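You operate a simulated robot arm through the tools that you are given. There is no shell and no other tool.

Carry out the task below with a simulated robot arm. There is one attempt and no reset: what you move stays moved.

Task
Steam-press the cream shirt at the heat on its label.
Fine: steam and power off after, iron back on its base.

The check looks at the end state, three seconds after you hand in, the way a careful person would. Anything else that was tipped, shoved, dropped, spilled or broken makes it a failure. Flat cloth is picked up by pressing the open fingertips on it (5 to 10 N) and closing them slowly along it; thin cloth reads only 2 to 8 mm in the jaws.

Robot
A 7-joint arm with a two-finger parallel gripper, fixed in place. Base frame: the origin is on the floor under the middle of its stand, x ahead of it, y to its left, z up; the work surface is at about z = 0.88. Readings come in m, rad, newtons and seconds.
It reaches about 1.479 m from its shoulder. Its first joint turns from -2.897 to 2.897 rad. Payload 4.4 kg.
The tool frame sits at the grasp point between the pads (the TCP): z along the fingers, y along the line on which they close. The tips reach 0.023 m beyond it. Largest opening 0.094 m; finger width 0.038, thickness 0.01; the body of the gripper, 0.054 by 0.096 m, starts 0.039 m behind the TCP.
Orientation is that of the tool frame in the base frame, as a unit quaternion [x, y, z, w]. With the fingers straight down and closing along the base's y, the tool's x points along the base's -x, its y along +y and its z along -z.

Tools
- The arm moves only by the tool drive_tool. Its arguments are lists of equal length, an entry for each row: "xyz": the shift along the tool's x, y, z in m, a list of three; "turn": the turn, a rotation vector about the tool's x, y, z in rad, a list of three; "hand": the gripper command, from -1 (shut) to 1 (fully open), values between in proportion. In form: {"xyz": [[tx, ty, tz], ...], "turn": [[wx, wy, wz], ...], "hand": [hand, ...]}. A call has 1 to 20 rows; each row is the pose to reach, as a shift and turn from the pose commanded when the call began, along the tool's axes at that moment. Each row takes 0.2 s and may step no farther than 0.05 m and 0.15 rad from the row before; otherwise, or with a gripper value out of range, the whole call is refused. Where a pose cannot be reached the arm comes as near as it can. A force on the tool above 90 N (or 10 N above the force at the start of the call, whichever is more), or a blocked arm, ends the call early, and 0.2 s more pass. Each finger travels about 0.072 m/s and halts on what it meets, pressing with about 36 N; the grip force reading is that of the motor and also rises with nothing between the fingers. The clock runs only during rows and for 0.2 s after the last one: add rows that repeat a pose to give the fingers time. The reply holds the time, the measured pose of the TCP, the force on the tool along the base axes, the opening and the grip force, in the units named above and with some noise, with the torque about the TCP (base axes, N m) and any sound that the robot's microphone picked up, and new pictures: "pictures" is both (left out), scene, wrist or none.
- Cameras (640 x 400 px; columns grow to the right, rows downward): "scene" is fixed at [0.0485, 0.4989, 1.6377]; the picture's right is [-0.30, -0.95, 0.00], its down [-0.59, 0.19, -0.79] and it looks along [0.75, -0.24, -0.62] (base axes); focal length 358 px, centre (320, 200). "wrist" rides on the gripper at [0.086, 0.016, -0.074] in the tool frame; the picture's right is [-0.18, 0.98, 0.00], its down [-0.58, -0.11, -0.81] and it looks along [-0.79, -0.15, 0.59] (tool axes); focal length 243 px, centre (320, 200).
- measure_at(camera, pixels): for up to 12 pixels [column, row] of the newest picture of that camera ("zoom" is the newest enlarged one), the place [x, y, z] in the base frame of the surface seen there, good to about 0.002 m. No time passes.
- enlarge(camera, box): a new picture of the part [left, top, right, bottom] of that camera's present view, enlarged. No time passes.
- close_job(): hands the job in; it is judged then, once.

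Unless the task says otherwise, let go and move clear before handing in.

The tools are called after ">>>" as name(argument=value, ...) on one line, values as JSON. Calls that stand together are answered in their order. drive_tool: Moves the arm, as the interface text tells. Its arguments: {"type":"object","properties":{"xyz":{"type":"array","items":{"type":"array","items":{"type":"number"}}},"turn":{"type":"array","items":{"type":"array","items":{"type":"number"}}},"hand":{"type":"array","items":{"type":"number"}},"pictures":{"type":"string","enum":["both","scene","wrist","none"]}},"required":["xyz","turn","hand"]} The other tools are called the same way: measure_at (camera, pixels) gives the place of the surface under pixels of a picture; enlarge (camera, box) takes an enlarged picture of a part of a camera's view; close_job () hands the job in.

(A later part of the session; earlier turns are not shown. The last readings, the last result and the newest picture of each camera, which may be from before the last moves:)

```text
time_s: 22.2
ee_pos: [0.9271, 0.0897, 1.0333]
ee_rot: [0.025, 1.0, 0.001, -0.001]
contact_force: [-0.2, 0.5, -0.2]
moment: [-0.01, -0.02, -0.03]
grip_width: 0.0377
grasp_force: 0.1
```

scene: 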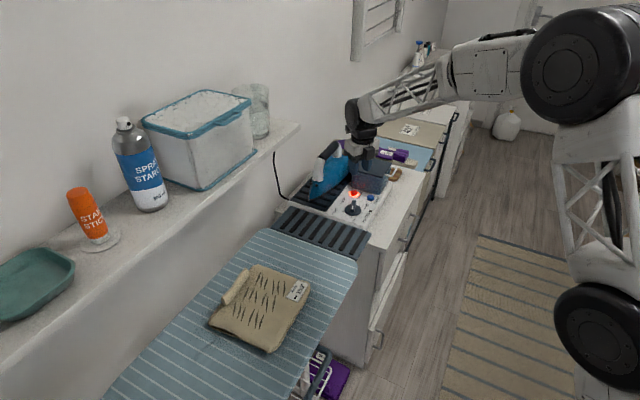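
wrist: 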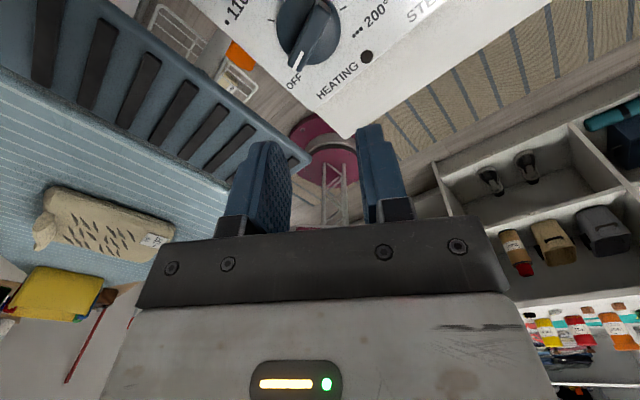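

The wrist is at 87° and the position drifted about 13 mm in y. I'll correct that and keep unwinding to 242°, still in the air.

>>> drive_tool(xyz=[[0.0023, 0.0132, 0], [0.0023, 0.0132, 0], [0.0023, 0.0132, 0], [0.0023, 0.0132, 0], [0.0023, 0.0132, 0], [0.0023, 0.0132, 0], [0.0023, 0.0132, 0], [0.0023, 0.0132, 0], [0.0023, 0.0132, 0], [0.0023, 0.0132, 0], [0.0023, 0.0132, 0], [0.0023, 0.0132, 0], [0.0023, 0.0132, 0], [0.0023, 0.0132, 0], [0.0023, 0.0132, 0], [0.0023, 0.0132, 0], [0.0023, 0.0132, 0], [0.0023, 0.0132, 0], [0.0023, 0.0132, 0], [0.0023, 0.0132, 0]], turn=[[0, 0, -0.142], [0, 0, -0.284], [0, 0, -0.426], [0, 0, -0.568], [0, 0, -0.71], [0, 0, -0.852], [0, 0, -0.994], [0, 0, -1.136], [0, 0, -1.278], [0, 0, -1.42], [0, 0, -1.562], [0, 0, -1.704], [0, 0, -1.846], [0, 0, -1.988], [0, 0, -2.13], [0, 0, -2.272], [0, 0, -2.414], [0, 0, -2.556], [0, 0, -2.698], [0, 0, -2.698]], hand=[-0.2, -0.2, -0.2, -0.2, -0.2, -0.2, -0.2, -0.2, -0.2, -0.2, -0.2, -0.2, -0.2, -0.2, -0.2, -0.2, -0.2, -0.2, -0.2, -0.2])

```text
time_s: 26.4
ee_pos: [0.9255, 0.1035, 1.0339]
ee_rot: [0.969, -0.246, 0.0, 0.0]
contact_force: [0.1, 0.1, -0.4]
moment: [-0.02, -0.03, -0.04]
grip_width: 0.0378
grasp_force: 0.0
```

scene: 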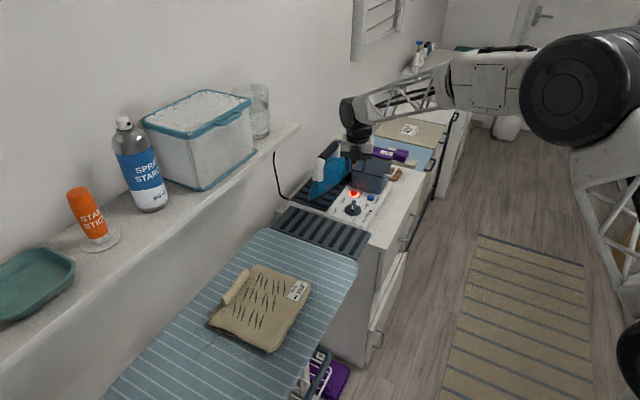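
wrist: 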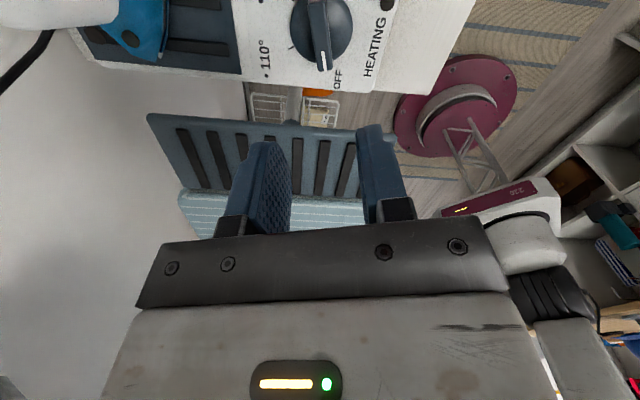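

The wrist reached 241.5° directly above the knob at (0.9255, 0.1035). I'll descend so the fingers straddle the bar, with the tips just above the disk.

>>> drive_tool(xyz=[[0, 0, 0.04], [0, 0, 0.08], [0, 0, 0.115], [0, 0, 0.135], [0, 0, 0.145], [0, 0, 0.15], [0, 0, 0.15]], turn=[[0, 0, 0], [0, 0, 0], [0, 0, 0], [0, 0, 0], [0, 0, 0], [0, 0, 0], [0, 0, 0]], hand=[-0.2, -0.2, -0.2, -0.2, -0.2, -0.2, -0.2])

>>> enlarge(camera="wrist", box=[200, 60, 440, 240])

>>> enlarge(camera="scene", box=[310, 145, 410, 230])

```text
time_s: 28.0
ee_pos: [0.9273, 0.1036, 0.8847]
ee_rot: [0.969, -0.248, 0.0, 0.001]
contact_force: [-0.1, 0.3, 0.0]
moment: [0.03, -0.02, -0.03]
grip_width: 0.0378
grasp_force: 0.1
```

scene: 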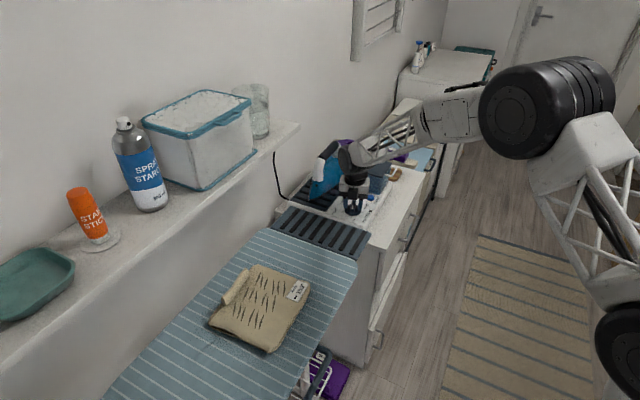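
wrist: 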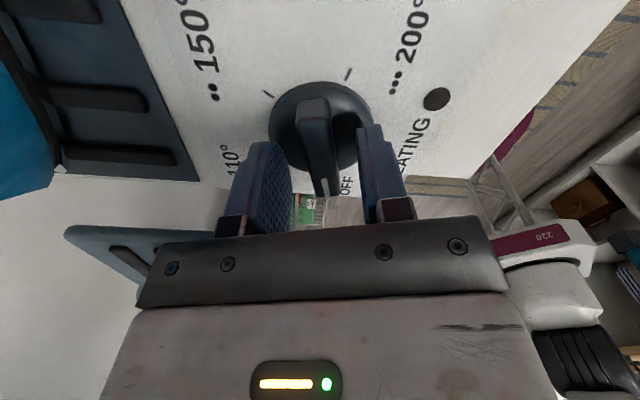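

```text
2.22 times, centred on (320, 150) of wrist
```

zoom: 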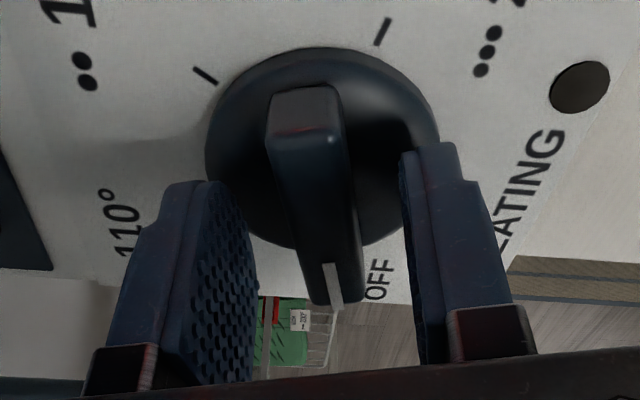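

```text
4.71 times, centred on (360, 188) of scene
```

zoom: 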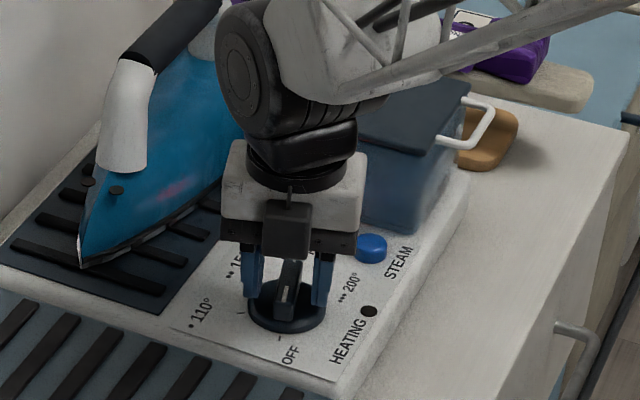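

The fingers straddle the bar with the disk below the tips. I'll close onto the bar.

>>> drive_tool(xyz=[[0, 0, 0], [0, 0, 0], [0, 0, 0], [0, 0, 0]], turn=[[0, 0, 0], [0, 0, 0], [0, 0, 0], [0, 0, 0]], hand=[-0.5, -0.75, -1, -1])

>>> enlarge(camera="wrist", box=[200, 60, 440, 240])

```text
time_s: 29.0
ee_pos: [0.9254, 0.103, 0.8828]
ee_rot: [0.969, -0.247, 0.0, 0.0]
contact_force: [-9.5, -19.1, 4.2]
moment: [-0.15, 0.47, -1.38]
grip_width: 0.0149
grasp_force: 45.0
```

scene: 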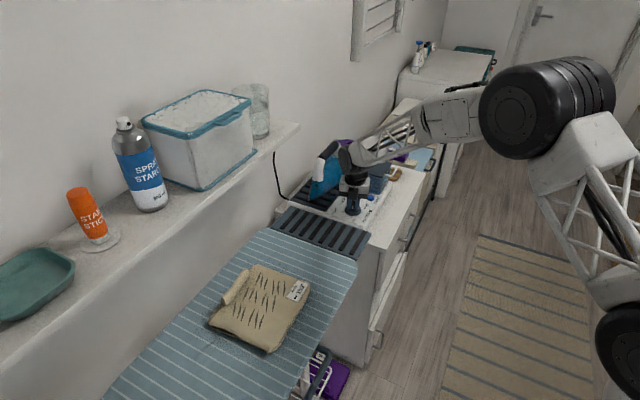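
wrist: 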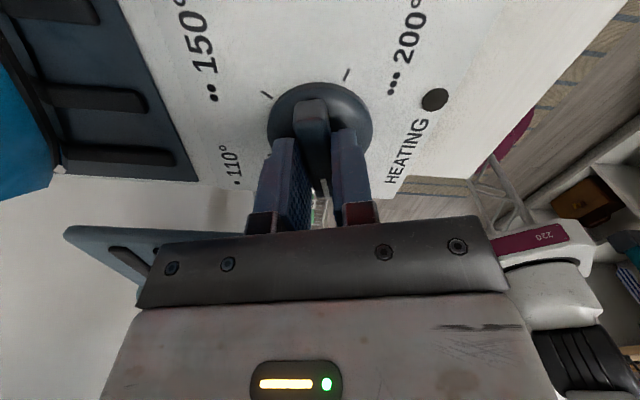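

```text
2.22 times, centred on (320, 150) of wrist
```

zoom: 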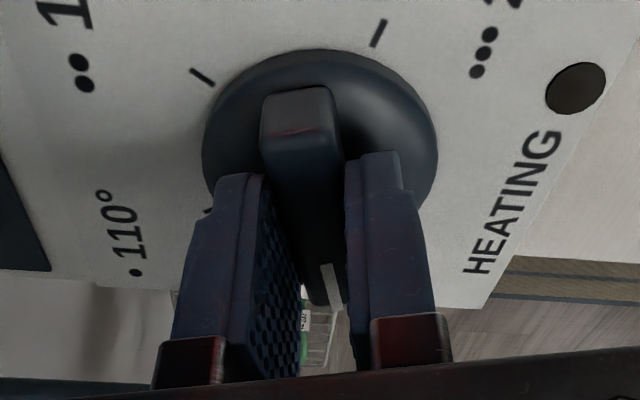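

The grip holds at 14.9 mm with a 21 N side load along +tool y, so the bar's centre is slightly off in that direction. I'll shift 2 mm that way to relieve it.

>>> drive_tool(xyz=[[0, 0.001, 0], [0, 0.002, 0], [0, 0.002, 0]], turn=[[0, 0, 0], [0, 0, 0], [0, 0, 0]], hand=[-1, -1, -1], pictures="none")

```text
time_s: 29.8
ee_pos: [0.9273, 0.1018, 0.882]
ee_rot: [0.969, -0.246, 0.001, 0.001]
contact_force: [9.3, 4.1, -1.9]
moment: [0.4, 0.41, -1.45]
grip_width: 0.0147
grasp_force: 45.3
```

The side load is nearly balanced. I'll turn the knob clockwise by about 70° first and check the forces.

>>> drive_tool(xyz=[[0, -0.0005, 0], [0, -0.0005, 0], [0, -0.0005, 0], [0, -0.0005, 0], [0, -0.0005, 0], [0, -0.0005, 0], [0, -0.0005, 0], [0, -0.0005, 0], [0, -0.0005, 0], [0, -0.0005, 0], [0, -0.0005, 0]], turn=[[0, 0, 0.12], [0, 0, 0.24], [0, 0, 0.36], [0, 0, 0.48], [0, 0, 0.6], [0, 0, 0.72], [0, 0, 0.84], [0, 0, 0.96], [0, 0, 1.08], [0, 0, 1.2], [0, 0, 1.22]], hand=[-1, -1, -1, -1, -1, -1, -1, -1, -1, -1, -1])

>>> enlarge(camera="scene", box=[310, 145, 410, 230])

```text
time_s: 32.2
ee_pos: [0.9248, 0.1026, 0.8834]
ee_rot: [-0.653, 0.757, 0.0, 0.0]
contact_force: [34.8, 34.5, -11.0]
moment: [0.61, -0.52, -0.06]
grip_width: 0.015
grasp_force: 45.1
```

scene: 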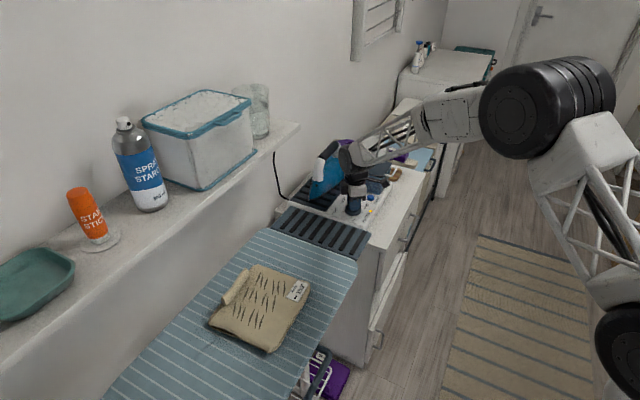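
wrist: 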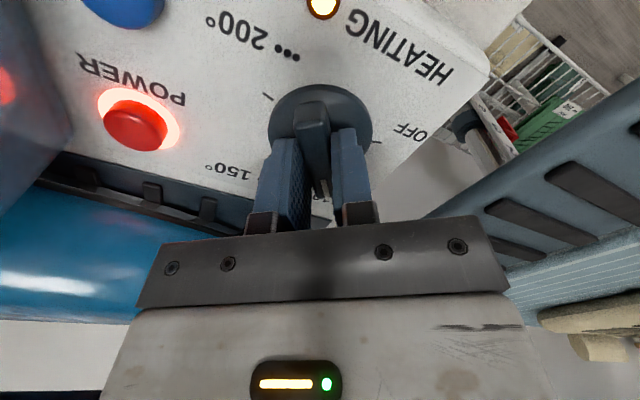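

```text
4.71 times, centred on (360, 188) of scene
```

zoom: 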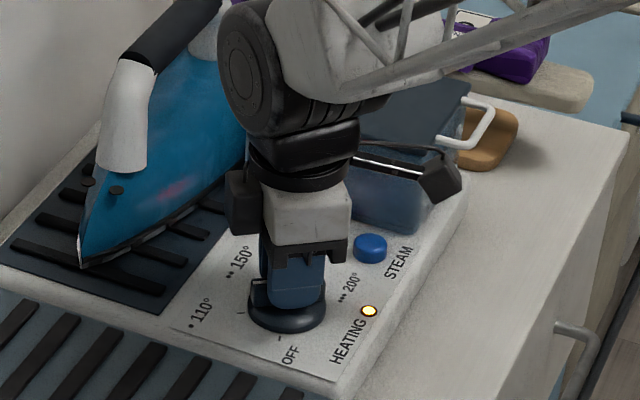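

The knob has turned to about 110 and the HEATING lamp is lit yellow. A roughly 49 N side load has built up, so I'll shift about 2.5 mm to relieve it before continuing.

>>> drive_tool(xyz=[[-0.0012, -0.001, 0], [-0.0025, -0.0018, 0], [-0.0025, -0.0018, 0]], turn=[[0, 0, 0], [0, 0, 0], [0, 0, 0]], hand=[-1, -1, -1], pictures="none")

```text
time_s: 33.0
ee_pos: [0.9266, 0.102, 0.8842]
ee_rot: [-0.652, 0.758, 0.0, -0.002]
contact_force: [-52.0, -20.5, 26.4]
moment: [-0.53, 0.91, -0.03]
grip_width: 0.0152
grasp_force: 45.3
```

The load flipped sign, so the balance point is in between. I'll move back about 1 mm.

>>> drive_tool(xyz=[[0.0005, 0.0006, 0], [0.001, 0.0012, 0], [0.001, 0.0012, 0]], turn=[[0, 0, 0], [0, 0, 0], [0, 0, 0]], hand=[-1, -1, -1], pictures="none")

```text
time_s: 33.8
ee_pos: [0.9264, 0.1028, 0.8831]
ee_rot: [-0.652, 0.758, 0.0, 0.001]
contact_force: [-34.8, -26.3, 13.4]
moment: [-1.08, 0.71, 0.01]
grip_width: 0.0148
grasp_force: 45.6
```

Still about 44 N, with some friction hysteresis. I'll move another millimetre back.

>>> drive_tool(xyz=[[0.0005, 0.0005, 0], [0.0009, 0.0009, 0], [0.0009, 0.0009, 0]], turn=[[0, 0, 0], [0, 0, 0], [0, 0, 0]], hand=[-1, -1, -1], pictures="none")

```text
time_s: 34.6
ee_pos: [0.9269, 0.1013, 0.8838]
ee_rot: [-0.653, 0.758, -0.001, 0.001]
contact_force: [11.1, -20.8, -2.7]
moment: [-0.87, -0.09, -0.05]
grip_width: 0.0149
grasp_force: 45.2
```

The load is down to about 24 N. I'll turn on toward 150 in two halves.

>>> drive_tool(xyz=[[0, 0, 0], [0, 0, 0], [0, 0, 0], [0, 0, 0], [0, 0, 0], [0, 0, 0]], turn=[[0, 0, 0.11], [0, 0, 0.22], [0, 0, 0.33], [0, 0, 0.44], [0, 0, 0.55], [0, 0, 0.64]], hand=[-1, -1, -1, -1, -1, -1], pictures="none")

```text
time_s: 36.0
ee_pos: [0.9263, 0.1028, 0.884]
ee_rot: [-0.381, 0.924, -0.001, 0.0]
contact_force: [39.7, -23.9, -10.7]
moment: [-1.19, 0.28, -0.04]
grip_width: 0.0149
grasp_force: 44.9
```

The tool is at 135° with a 46 N side load, well under the limit. I'll nudge 0.7 mm to relieve it and turn the remaining 34.5°.

>>> drive_tool(xyz=[[-0.0001, -0.0007, 0], [-0.0001, -0.0007, 0], [-0.0001, -0.0007, 0], [-0.0001, -0.0007, 0], [-0.0001, -0.0007, 0], [-0.0001, -0.0007, 0], [-0.0001, -0.0007, 0]], turn=[[0, 0, 0.1], [0, 0, 0.2], [0, 0, 0.3], [0, 0, 0.4], [0, 0, 0.5], [0, 0, 0.6], [0, 0, 0.6]], hand=[-1, -1, -1, -1, -1, -1, -1])

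>>> enlarge(camera="wrist", box=[220, 40, 460, 220])

>>> enlarge(camera="scene", box=[310, 145, 410, 230])

```text
time_s: 37.6
ee_pos: [0.926, 0.1023, 0.8835]
ee_rot: [-0.09, 0.996, 0.0, 0.0]
contact_force: [12.7, -16.0, 3.8]
moment: [-0.18, -0.62, -0.04]
grip_width: 0.0149
grasp_force: 45.5
```

scene: 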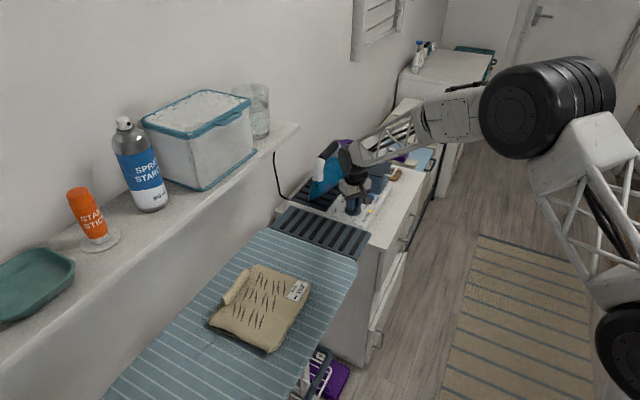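
wrist: 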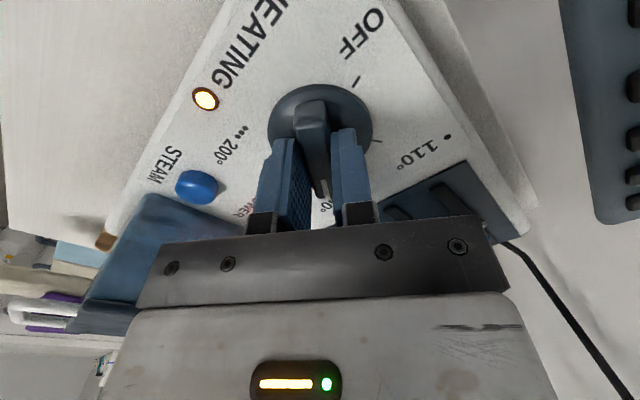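

```text
2.22 times, centred on (340, 130) of wrist
```

zoom: 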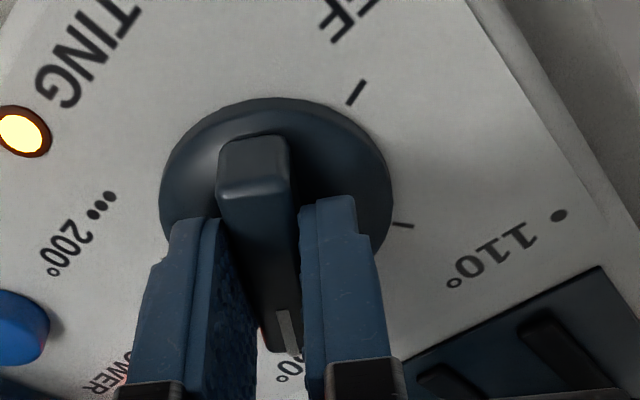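

```text
4.71 times, centred on (360, 188) of scene
```

zoom: 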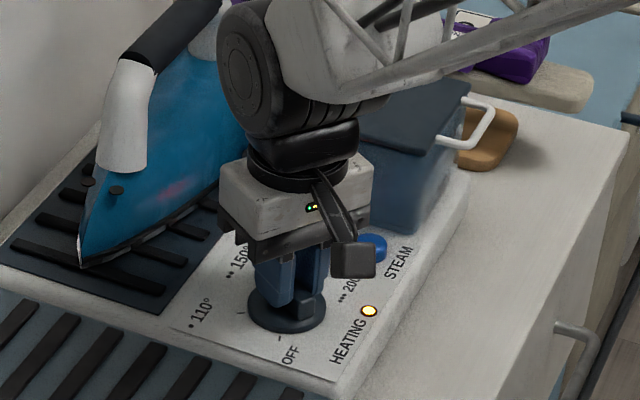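

The tool is at 100.3°, so the bar should point to about 10°, and HEATING is still lit. I'll release, lift and check where the mark points.

>>> drive_tool(xyz=[[0, 0, 0], [0, 0, 0], [0, 0, -0.02], [0, 0, -0.06], [0, 0, -0.1], [0, 0, -0.14], [0, 0, -0.14]], turn=[[0, 0, 0], [0, 0, 0], [0, 0, 0], [0, 0, 0], [0, 0, 0], [0, 0, 0], [0, 0, 0]], hand=[-0.5, -0.2, -0.2, -0.2, -0.2, -0.2, -0.2])

>>> enlarge(camera="wrist", box=[220, 0, 420, 120])

>>> enlarge(camera="scene", box=[325, 175, 385, 230])

```text
time_s: 39.2
ee_pos: [0.9258, 0.1011, 1.0243]
ee_rot: [-0.091, 0.996, 0.0, 0.0]
contact_force: [0.3, 0.6, 0.6]
moment: [-0.01, 0.02, -0.01]
grip_width: 0.0375
grasp_force: 0.1
```

scene: 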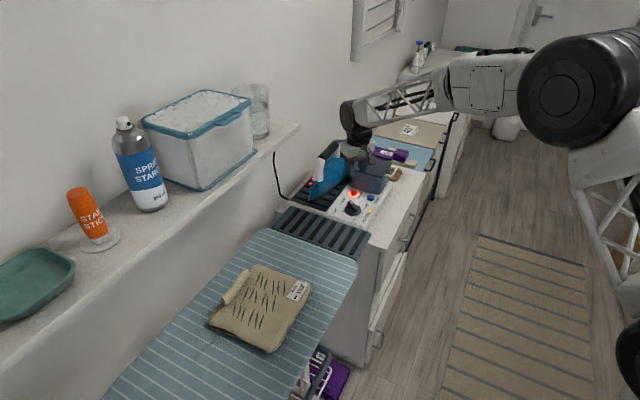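
wrist: 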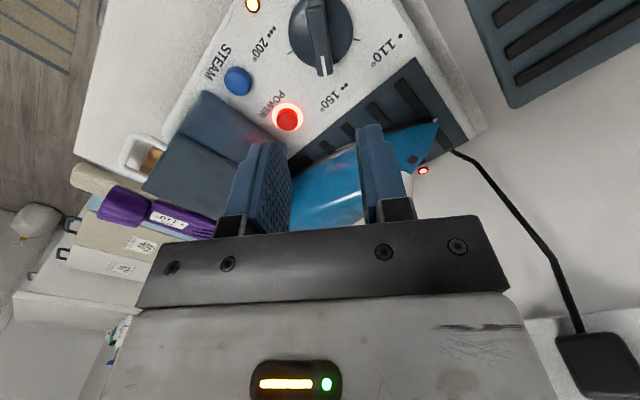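

```text
3.20 times, centred on (320, 60) of wrist
```

zoom: 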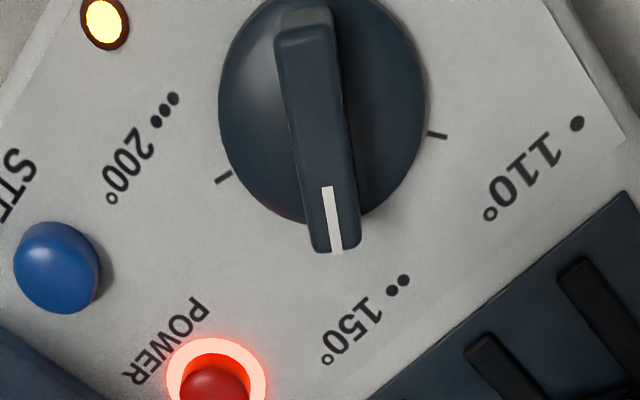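

```text
7.27 times, centred on (355, 202) of scene
```

zoom: 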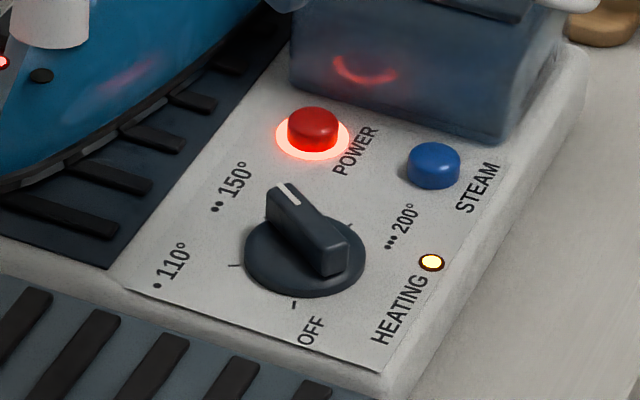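

The mark now points toward the 150 label with its tick hidden under the bar end, and an indicator light has come on at the iron. I'll measure the mark's direction against the tick at 10°.

>>> measure_at(camera="zoom", pixels=[[278, 186], [298, 203], [268, 195], [345, 262], [294, 306], [236, 266], [348, 225], [432, 263], [280, 205], [330, 245], [300, 225], [310, 230]])

>>> enlarge(camera="wrist", box=[220, 0, 420, 120])

>>> measure_at(camera="zoom", pixels=[[327, 190], [337, 248], [438, 135], [224, 177], [300, 30], [322, 130], [330, 160], [290, 40]])

```text
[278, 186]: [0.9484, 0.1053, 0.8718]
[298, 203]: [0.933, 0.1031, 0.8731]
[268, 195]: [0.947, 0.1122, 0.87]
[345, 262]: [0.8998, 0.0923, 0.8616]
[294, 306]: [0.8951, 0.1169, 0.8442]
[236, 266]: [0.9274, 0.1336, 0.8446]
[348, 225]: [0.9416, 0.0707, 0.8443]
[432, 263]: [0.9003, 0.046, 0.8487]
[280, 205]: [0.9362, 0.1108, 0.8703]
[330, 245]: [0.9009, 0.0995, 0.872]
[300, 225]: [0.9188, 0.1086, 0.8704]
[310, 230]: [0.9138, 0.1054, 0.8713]
```

```text
3.20 times, centred on (320, 60) of wrist
```

zoom: 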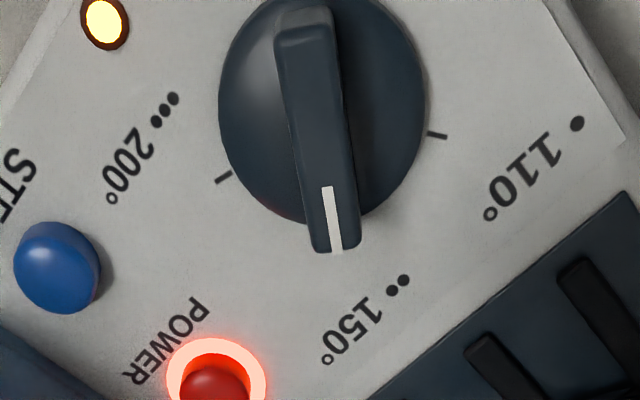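

```text
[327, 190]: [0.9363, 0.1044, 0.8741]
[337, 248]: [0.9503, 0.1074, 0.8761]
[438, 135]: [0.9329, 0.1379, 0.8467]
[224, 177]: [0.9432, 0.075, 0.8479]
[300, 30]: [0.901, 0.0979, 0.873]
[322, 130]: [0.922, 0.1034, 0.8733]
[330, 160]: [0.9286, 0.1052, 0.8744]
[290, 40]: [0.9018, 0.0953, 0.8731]
```

The mark measures 8–12° against the 150 tick at 10°, so the dial is on 150. I'll close the fingers, turn back to 45° yaw and move above STEAM while the iron heats.

>>> drive_tool(xyz=[[-0.0034, -0.011, 0], [-0.0069, -0.0219, 0], [-0.0103, -0.0329, 0], [-0.0137, -0.0439, 0], [-0.0171, -0.0548, 0], [-0.0206, -0.0658, 0.01], [-0.024, -0.0767, 0.02], [-0.0274, -0.0877, 0.03], [-0.0274, -0.0877, 0.05], [-0.0274, -0.0877, 0.06], [-0.0274, -0.0877, 0.06]], turn=[[0, 0, 0.1206], [0, 0, 0.2413], [0, 0, 0.3619], [0, 0, 0.4825], [0, 0, 0.603], [0, 0, 0.724], [0, 0, 0.8444], [0, 0, 0.965], [0, 0, 0.965], [0, 0, 0.965], [0, 0, 0.965]], hand=[-1, -1, -1, -1, -1, -1, -1, -1, -1, -1, -1])

>>> enlarge(camera="scene", box=[310, 145, 410, 230])

```text
time_s: 41.6
ee_pos: [0.969, 0.0221, 0.9626]
ee_rot: [0.382, 0.924, 0.001, 0.0]
contact_force: [0.0, -1.1, 0.5]
moment: [-0.02, 0.0, 0.03]
grip_width: 0.0001
grasp_force: 35.2
```

scene: 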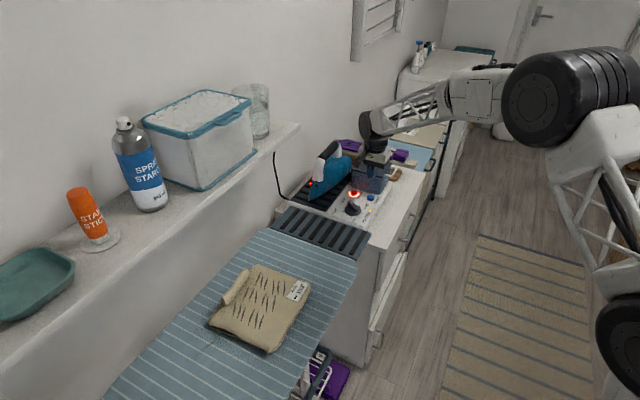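
wrist: 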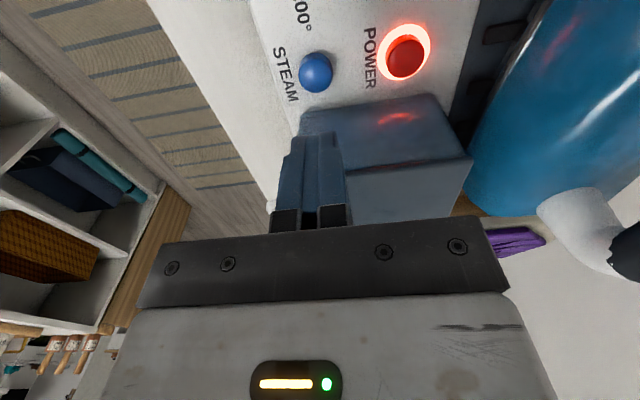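

```text
4.71 times, centred on (360, 188) of scene
```

zoom: 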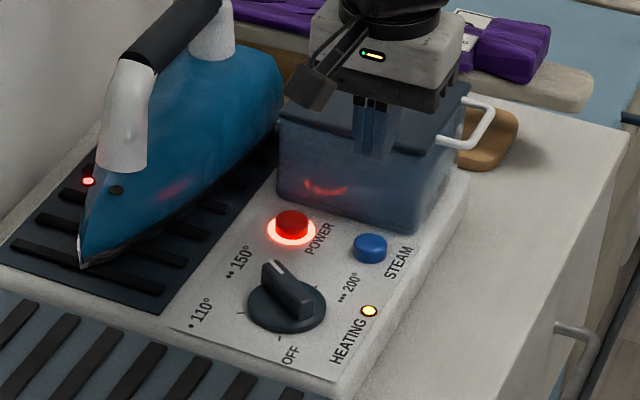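

HEATING is still lit. I'll measure STEAM's centre at (316,73), then tilt and hover above it while waiting.

>>> measure_at(camera="wrist", pixels=[[316, 70], [300, 72], [333, 71], [316, 56], [317, 90], [310, 85], [325, 85], [405, 55], [430, 100], [310, 115]])

>>> drive_tool(xyz=[[0, 0, 0], [0, 0, 0], [0, 0, 0], [0, 0, 0], [0, 0, 0], [0, 0, 0], [0, 0, 0], [0, 0, 0], [0, 0, 0], [0, 0, 0]], turn=[[0, -0.109, 0], [0, -0.218, 0], [0, -0.327, 0], [0, -0.436, 0], [0, -0.436, 0], [0, -0.436, 0], [0, -0.436, 0], [0, -0.436, 0], [0, -0.436, 0], [0, -0.436, 0]], hand=[-1, -1, -1, -1, -1, -1, -1, -1, -1, -1])

```text
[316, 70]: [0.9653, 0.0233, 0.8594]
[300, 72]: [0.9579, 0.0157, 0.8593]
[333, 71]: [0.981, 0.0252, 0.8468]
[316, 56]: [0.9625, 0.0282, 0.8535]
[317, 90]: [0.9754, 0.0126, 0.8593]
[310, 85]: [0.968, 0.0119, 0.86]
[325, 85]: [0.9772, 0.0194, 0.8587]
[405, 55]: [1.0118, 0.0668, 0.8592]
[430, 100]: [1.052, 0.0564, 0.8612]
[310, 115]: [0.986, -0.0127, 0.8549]
```

```text
time_s: 43.8
ee_pos: [0.9692, 0.0221, 0.964]
ee_rot: [0.372, 0.903, -0.082, 0.2]
contact_force: [0.2, 0.1, 0.1]
moment: [0.01, 0.0, 0.02]
grip_width: 0.0
grasp_force: 36.1
```

scene: 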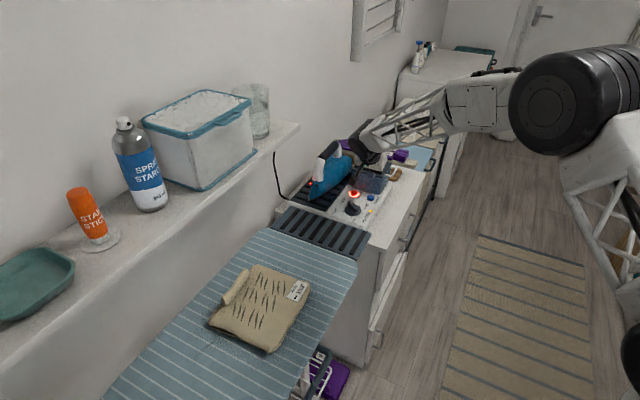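
wrist: 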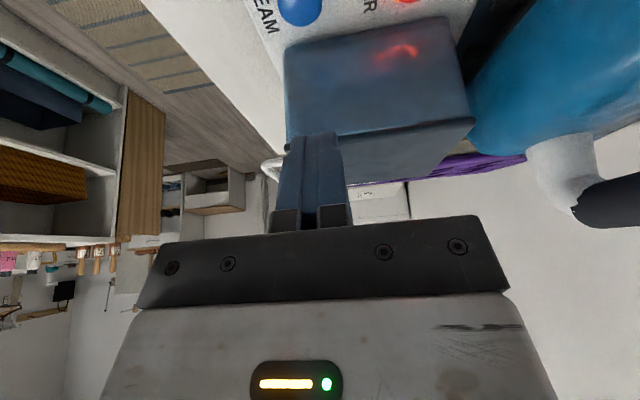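

STEAM's centre is about (0.9675, 0.0205). I'll hover the tilted fingertip just above it and wait a few seconds for HEATING to go out.

>>> drive_tool(xyz=[[0.0094, -0.0023, 0.0214], [0.0188, -0.0023, 0.0427], [0.0282, -0.0023, 0.0641], [0.0282, -0.0023, 0.0641], [0.0282, -0.0023, 0.0641], [0.0282, -0.0023, 0.0641], [0.0282, -0.0023, 0.0641], [0.0282, -0.0023, 0.0641], [0.0282, -0.0023, 0.0641], [0.0282, -0.0023, 0.0641], [0.0282, -0.0023, 0.0641], [0.0282, -0.0023, 0.0641], [0.0282, -0.0023, 0.0641], [0.0282, -0.0023, 0.0641], [0.0282, -0.0023, 0.0641], [0.0282, -0.0023, 0.0641], [0.0282, -0.0023, 0.0641], [0.0282, -0.0023, 0.0641], [0.0282, -0.0023, 0.0641], [0.0282, -0.0023, 0.0641]], turn=[[0, 0, 0], [0, 0, 0], [0, 0, 0], [0, 0, 0], [0, 0, 0], [0, 0, 0], [0, 0, 0], [0, 0, 0], [0, 0, 0], [0, 0, 0], [0, 0, 0], [0, 0, 0], [0, 0, 0], [0, 0, 0], [0, 0, 0], [0, 0, 0], [0, 0, 0], [0, 0, 0], [0, 0, 0], [0, 0, 0]], hand=[-1, -1, -1, -1, -1, -1, -1, -1, -1, -1, -1, -1, -1, -1, -1, -1, -1, -1, -1, -1])

>>> enlarge(camera="scene", box=[310, 145, 410, 230])

>>> enlarge(camera="wrist", box=[180, 60, 440, 240])

```text
time_s: 48.0
ee_pos: [0.9673, 0.0169, 0.8931]
ee_rot: [0.373, 0.902, -0.083, 0.2]
contact_force: [-1.1, -0.7, -0.6]
moment: [0.0, -0.01, 0.01]
grip_width: 0.0003
grasp_force: 36.0
```

scene: 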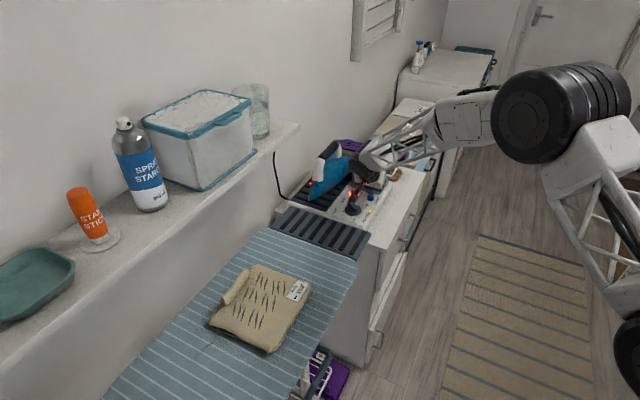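
wrist: 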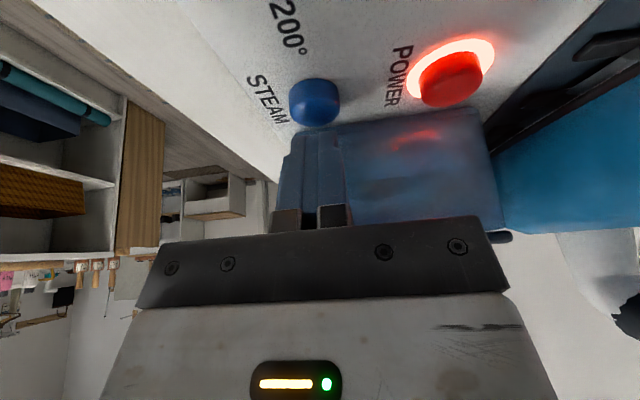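

```text
4.71 times, centred on (360, 188) of scene
```

zoom: 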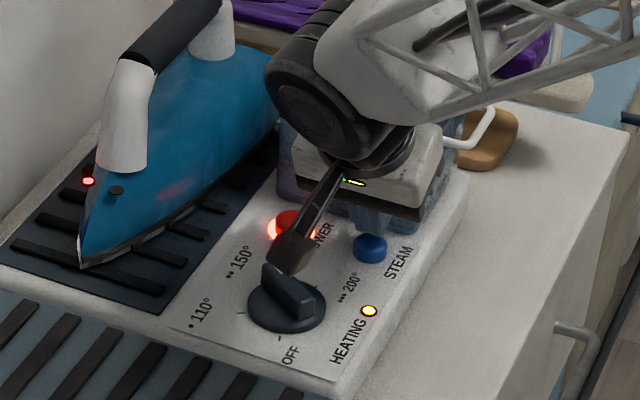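

```text
2.22 times, centred on (310, 150) of wrist
```

zoom: 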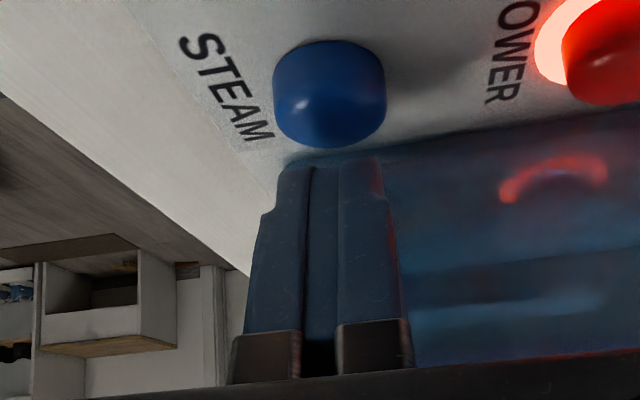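

HEATING is still lit. The camera box hangs near the knob at (290,250) of the zoom, so I'll check its clearance while waiting longer.

>>> enlarge(camera="scene", box=[335, 170, 395, 225])

>>> drive_tool(xyz=[[0, 0, 0], [0, 0, 0], [0, 0, 0], [0, 0, 0], [0, 0, 0], [0, 0, 0], [0, 0, 0], [0, 0, 0], [0, 0, 0], [0, 0, 0], [0, 0, 0], [0, 0, 0], [0, 0, 0], [0, 0, 0], [0, 0, 0], [0, 0, 0], [0, 0, 0], [0, 0, 0], [0, 0, 0], [0, 0, 0]], turn=[[0, 0, 0], [0, 0, 0], [0, 0, 0], [0, 0, 0], [0, 0, 0], [0, 0, 0], [0, 0, 0], [0, 0, 0], [0, 0, 0], [0, 0, 0], [0, 0, 0], [0, 0, 0], [0, 0, 0], [0, 0, 0], [0, 0, 0], [0, 0, 0], [0, 0, 0], [0, 0, 0], [0, 0, 0], [0, 0, 0]], hand=[-1, -1, -1, -1, -1, -1, -1, -1, -1, -1, -1, -1, -1, -1, -1, -1, -1, -1, -1, -1], pictures="scene")

>>> enlarge(camera="scene", box=[335, 170, 395, 225])

>>> measure_at(camera="zoom", pixels=[[110, 210], [140, 150], [80, 200], [130, 180], [95, 215], [150, 110], [170, 80], [100, 245], [130, 235]])

```text
7.27 times, centred on (365, 198) of scene
```

zoom: 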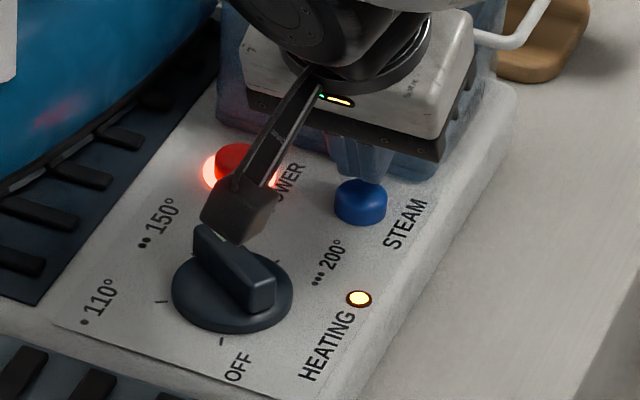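

```text
time_s: 52.2
ee_pos: [0.9677, 0.017, 0.8923]
ee_rot: [0.372, 0.902, -0.083, 0.2]
contact_force: [0.7, 0.1, 0.2]
moment: [0.04, 0.0, -0.03]
grip_width: 0.0
grasp_force: 36.4
```

scene: 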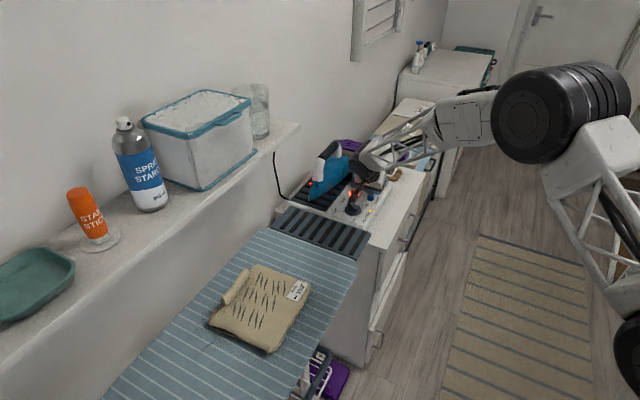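

```text
7.27 times, centred on (365, 198) of scene
```

zoom: 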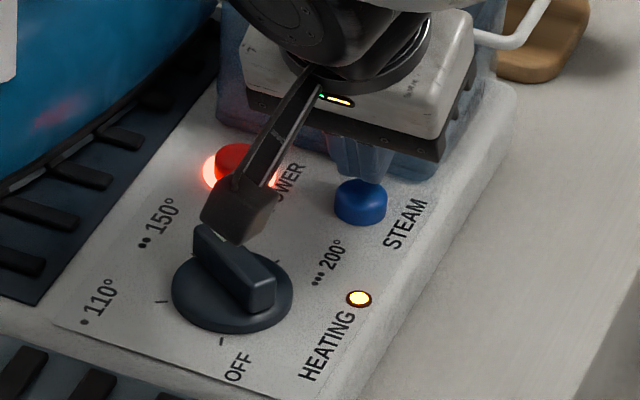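

```text
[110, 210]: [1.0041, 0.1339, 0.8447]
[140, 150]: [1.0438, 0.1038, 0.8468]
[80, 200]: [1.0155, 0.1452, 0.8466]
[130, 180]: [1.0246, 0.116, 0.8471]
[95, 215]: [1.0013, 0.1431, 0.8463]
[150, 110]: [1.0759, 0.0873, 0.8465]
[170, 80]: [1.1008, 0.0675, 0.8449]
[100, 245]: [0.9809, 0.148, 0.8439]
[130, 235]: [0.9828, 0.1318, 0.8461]
```

HEATING is still on after about 20 s. I'll measure the camera box itself at (240,210).

>>> measure_at(camera="zoom", pixels=[[215, 225], [238, 240], [262, 220], [240, 205], [222, 200], [245, 180], [210, 235], [240, 285], [235, 265]])

>>> drive_tool(xyz=[[0, 0, 0], [0, 0, 0], [0, 0, 0], [0, 0, 0], [0, 0, 0], [0, 0, 0], [0, 0, 0], [0, 0, 0], [0, 0, 0], [0, 0, 0], [0, 0, 0], [0, 0, 0], [0, 0, 0], [0, 0, 0], [0, 0, 0], [0, 0, 0], [0, 0, 0], [0, 0, 0], [0, 0, 0], [0, 0, 0]], turn=[[0, 0, 0], [0, 0, 0], [0, 0, 0], [0, 0, 0], [0, 0, 0], [0, 0, 0], [0, 0, 0], [0, 0, 0], [0, 0, 0], [0, 0, 0], [0, 0, 0], [0, 0, 0], [0, 0, 0], [0, 0, 0], [0, 0, 0], [0, 0, 0], [0, 0, 0], [0, 0, 0], [0, 0, 0], [0, 0, 0]], hand=[-1, -1, -1, -1, -1, -1, -1, -1, -1, -1, -1, -1, -1, -1, -1, -1, -1, -1, -1, -1], pictures="scene")

>>> enlarge(camera="scene", box=[335, 170, 395, 225])

```text
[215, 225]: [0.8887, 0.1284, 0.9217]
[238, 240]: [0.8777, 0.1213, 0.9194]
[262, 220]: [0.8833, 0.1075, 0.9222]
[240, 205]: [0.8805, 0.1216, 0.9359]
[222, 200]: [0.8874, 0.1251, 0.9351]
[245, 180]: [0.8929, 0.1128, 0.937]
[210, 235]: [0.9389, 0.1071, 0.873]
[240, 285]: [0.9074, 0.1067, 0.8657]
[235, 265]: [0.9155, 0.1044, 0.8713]
```

```text
time_s: 56.4
ee_pos: [0.9675, 0.0183, 0.8943]
ee_rot: [0.372, 0.902, -0.083, 0.201]
contact_force: [-0.9, 0.2, 0.1]
moment: [0.05, 0.01, -0.01]
grip_width: 0.0001
grasp_force: 35.8
```

scene: 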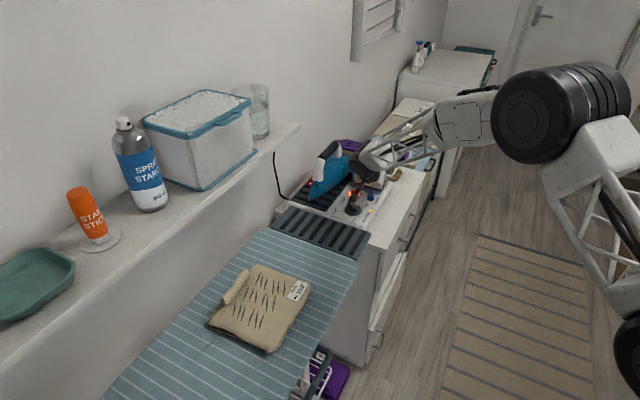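

```text
7.27 times, centred on (365, 198) of scene
```

zoom: 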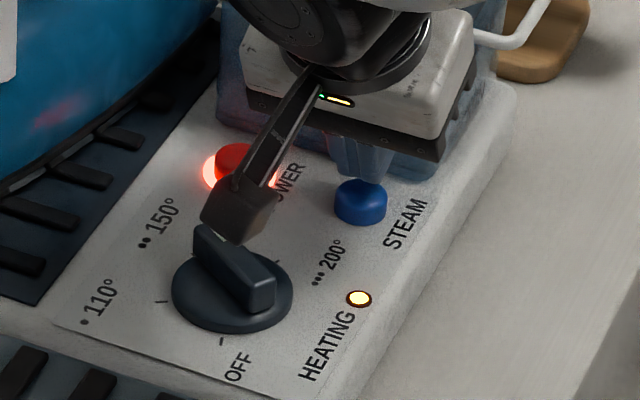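

Clearance above the knob is about 45 mm, so pressing is safe. HEATING is still lit, so I'll keep waiting.

>>> drive_tool(xyz=[[0, 0, 0], [0, 0, 0], [0, 0, 0], [0, 0, 0], [0, 0, 0], [0, 0, 0], [0, 0, 0], [0, 0, 0], [0, 0, 0], [0, 0, 0], [0, 0, 0], [0, 0, 0], [0, 0, 0], [0, 0, 0], [0, 0, 0], [0, 0, 0], [0, 0, 0], [0, 0, 0], [0, 0, 0], [0, 0, 0]], turn=[[0, 0, 0], [0, 0, 0], [0, 0, 0], [0, 0, 0], [0, 0, 0], [0, 0, 0], [0, 0, 0], [0, 0, 0], [0, 0, 0], [0, 0, 0], [0, 0, 0], [0, 0, 0], [0, 0, 0], [0, 0, 0], [0, 0, 0], [0, 0, 0], [0, 0, 0], [0, 0, 0], [0, 0, 0], [0, 0, 0]], hand=[-1, -1, -1, -1, -1, -1, -1, -1, -1, -1, -1, -1, -1, -1, -1, -1, -1, -1, -1, -1], pictures="none")

>>> enlarge(camera="scene", box=[335, 170, 395, 225])

>>> drive_tool(xyz=[[0, 0, 0], [0, 0, 0], [0, 0, 0], [0, 0, 0], [0, 0, 0], [0, 0, 0], [0, 0, 0], [0, 0, 0], [0, 0, 0], [0, 0, 0], [0, 0, 0], [0, 0, 0], [0, 0, 0], [0, 0, 0], [0, 0, 0], [0, 0, 0], [0, 0, 0], [0, 0, 0], [0, 0, 0], [0, 0, 0]], turn=[[0, 0, 0], [0, 0, 0], [0, 0, 0], [0, 0, 0], [0, 0, 0], [0, 0, 0], [0, 0, 0], [0, 0, 0], [0, 0, 0], [0, 0, 0], [0, 0, 0], [0, 0, 0], [0, 0, 0], [0, 0, 0], [0, 0, 0], [0, 0, 0], [0, 0, 0], [0, 0, 0], [0, 0, 0], [0, 0, 0]], hand=[-1, -1, -1, -1, -1, -1, -1, -1, -1, -1, -1, -1, -1, -1, -1, -1, -1, -1, -1, -1], pictures="none")

>>> enlarge(camera="scene", box=[335, 170, 395, 225])

```text
time_s: 60.6
ee_pos: [0.9676, 0.0176, 0.8942]
ee_rot: [0.371, 0.903, -0.082, 0.2]
contact_force: [0.6, 0.5, -0.4]
moment: [-0.02, 0.01, -0.02]
grip_width: 0.0001
grasp_force: 35.7
```

```text
7.27 times, centred on (365, 198) of scene
```

zoom: 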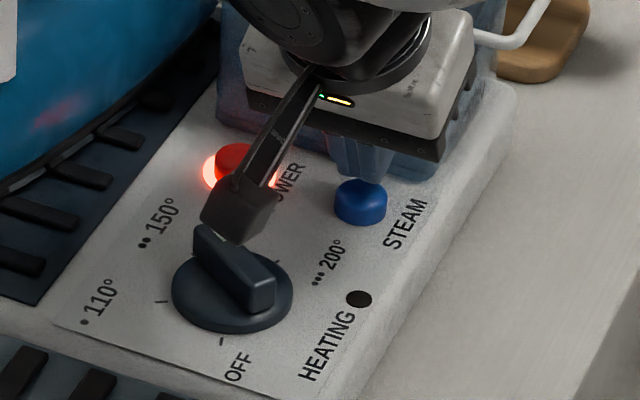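

```text
time_s: 64.8
ee_pos: [0.9689, 0.0166, 0.8941]
ee_rot: [0.373, 0.902, -0.083, 0.2]
contact_force: [1.2, -0.1, -0.1]
moment: [-0.02, 0.02, -0.05]
grip_width: 0.0001
grasp_force: 36.1
```

```text
7.27 times, centred on (365, 198) of scene
```

zoom: 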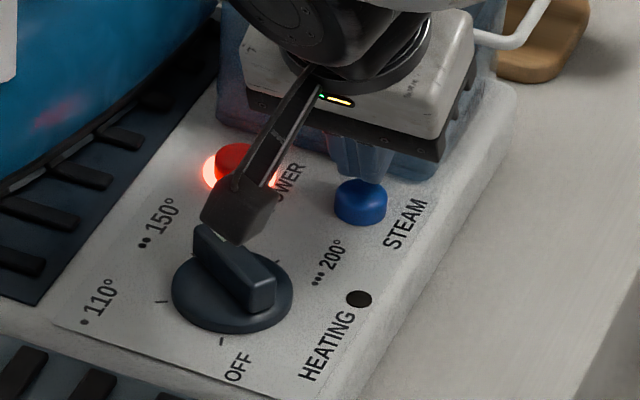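

HEATING has gone out, so the iron is at temperature. I'll press STEAM gently.

>>> drive_tool(xyz=[[0.0017, 0, 0.0036], [0.003, 0, 0.0063], [0.0038, 0, 0.0082], [0.0042, 0, 0.0091], [0.0046, 0, 0.01], [0.0051, 0, 0.0109]], turn=[[0, 0, 0], [0, 0, 0], [0, 0, 0], [0, 0, 0], [0, 0, 0], [0, 0, 0]], hand=[-1, -1, -1, -1, -1, -1])

>>> enlarge(camera="scene", box=[310, 145, 410, 230])

```text
time_s: 66.2
ee_pos: [0.97, 0.018, 0.8816]
ee_rot: [0.372, 0.903, -0.082, 0.199]
contact_force: [-0.5, 0.5, 1.7]
moment: [0.01, 0.01, 0.02]
grip_width: 0.0
grasp_force: 36.1
heard: click
```

scene: 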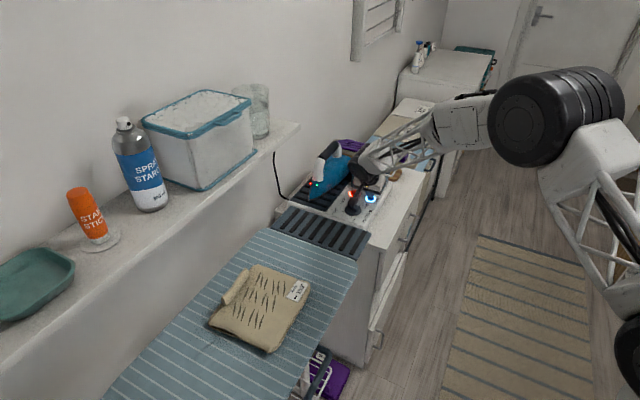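
wrist: 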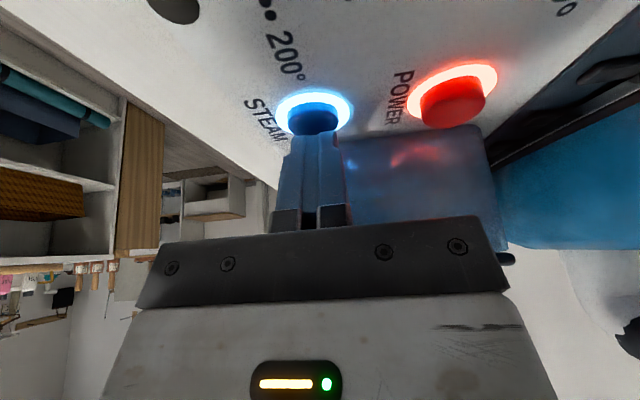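

```text
4.71 times, centred on (360, 188) of scene
```

zoom: 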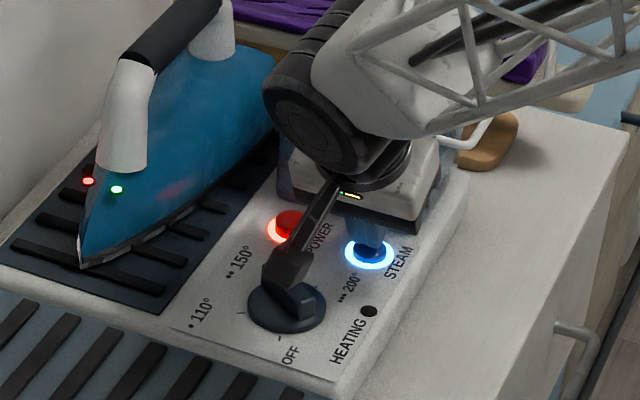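

STEAM clicked, its blue ring is lit and a green LED came on at the iron. I'll rise to z≈1.08 and straighten the tool, with the fingers opening on the way.

>>> drive_tool(xyz=[[-0.0085, 0, -0.0181], [-0.025, 0, -0.054], [-0.044, 0, -0.095], [-0.063, 0, -0.135], [-0.0845, 0, -0.1813], [-0.0845, 0, -0.1813], [-0.0845, 0, -0.1813], [-0.0845, 0, -0.1813], [-0.0845, 0, -0.1813], [-0.0845, 0, -0.1813]], turn=[[0, 0, 0], [0, 0, 0], [0, 0, 0], [0, 0, 0], [0, 0, 0], [0, 0.109, 0], [0, 0.218, 0], [0, 0.327, 0], [0, 0.436, 0], [0, 0.436, 0]], hand=[-1, -1, -1, -1, -0.5, 0, 0.5, 1, 1, 1])

>>> enlarge(camera="scene", box=[290, 130, 390, 215])

```text
refused: row 5 steps farther than a row can; nothing moved
```

```text
4.71 times, centred on (340, 172) of scene
```

zoom: 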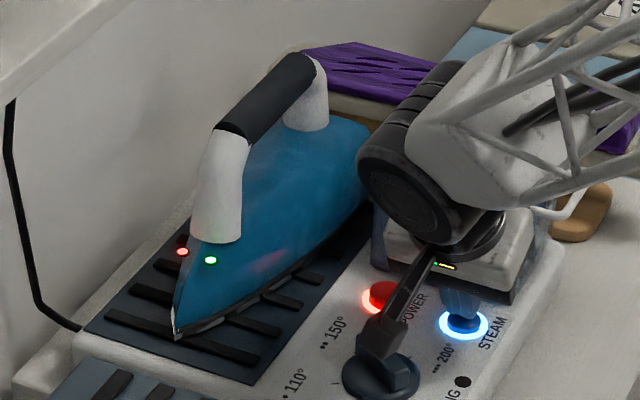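

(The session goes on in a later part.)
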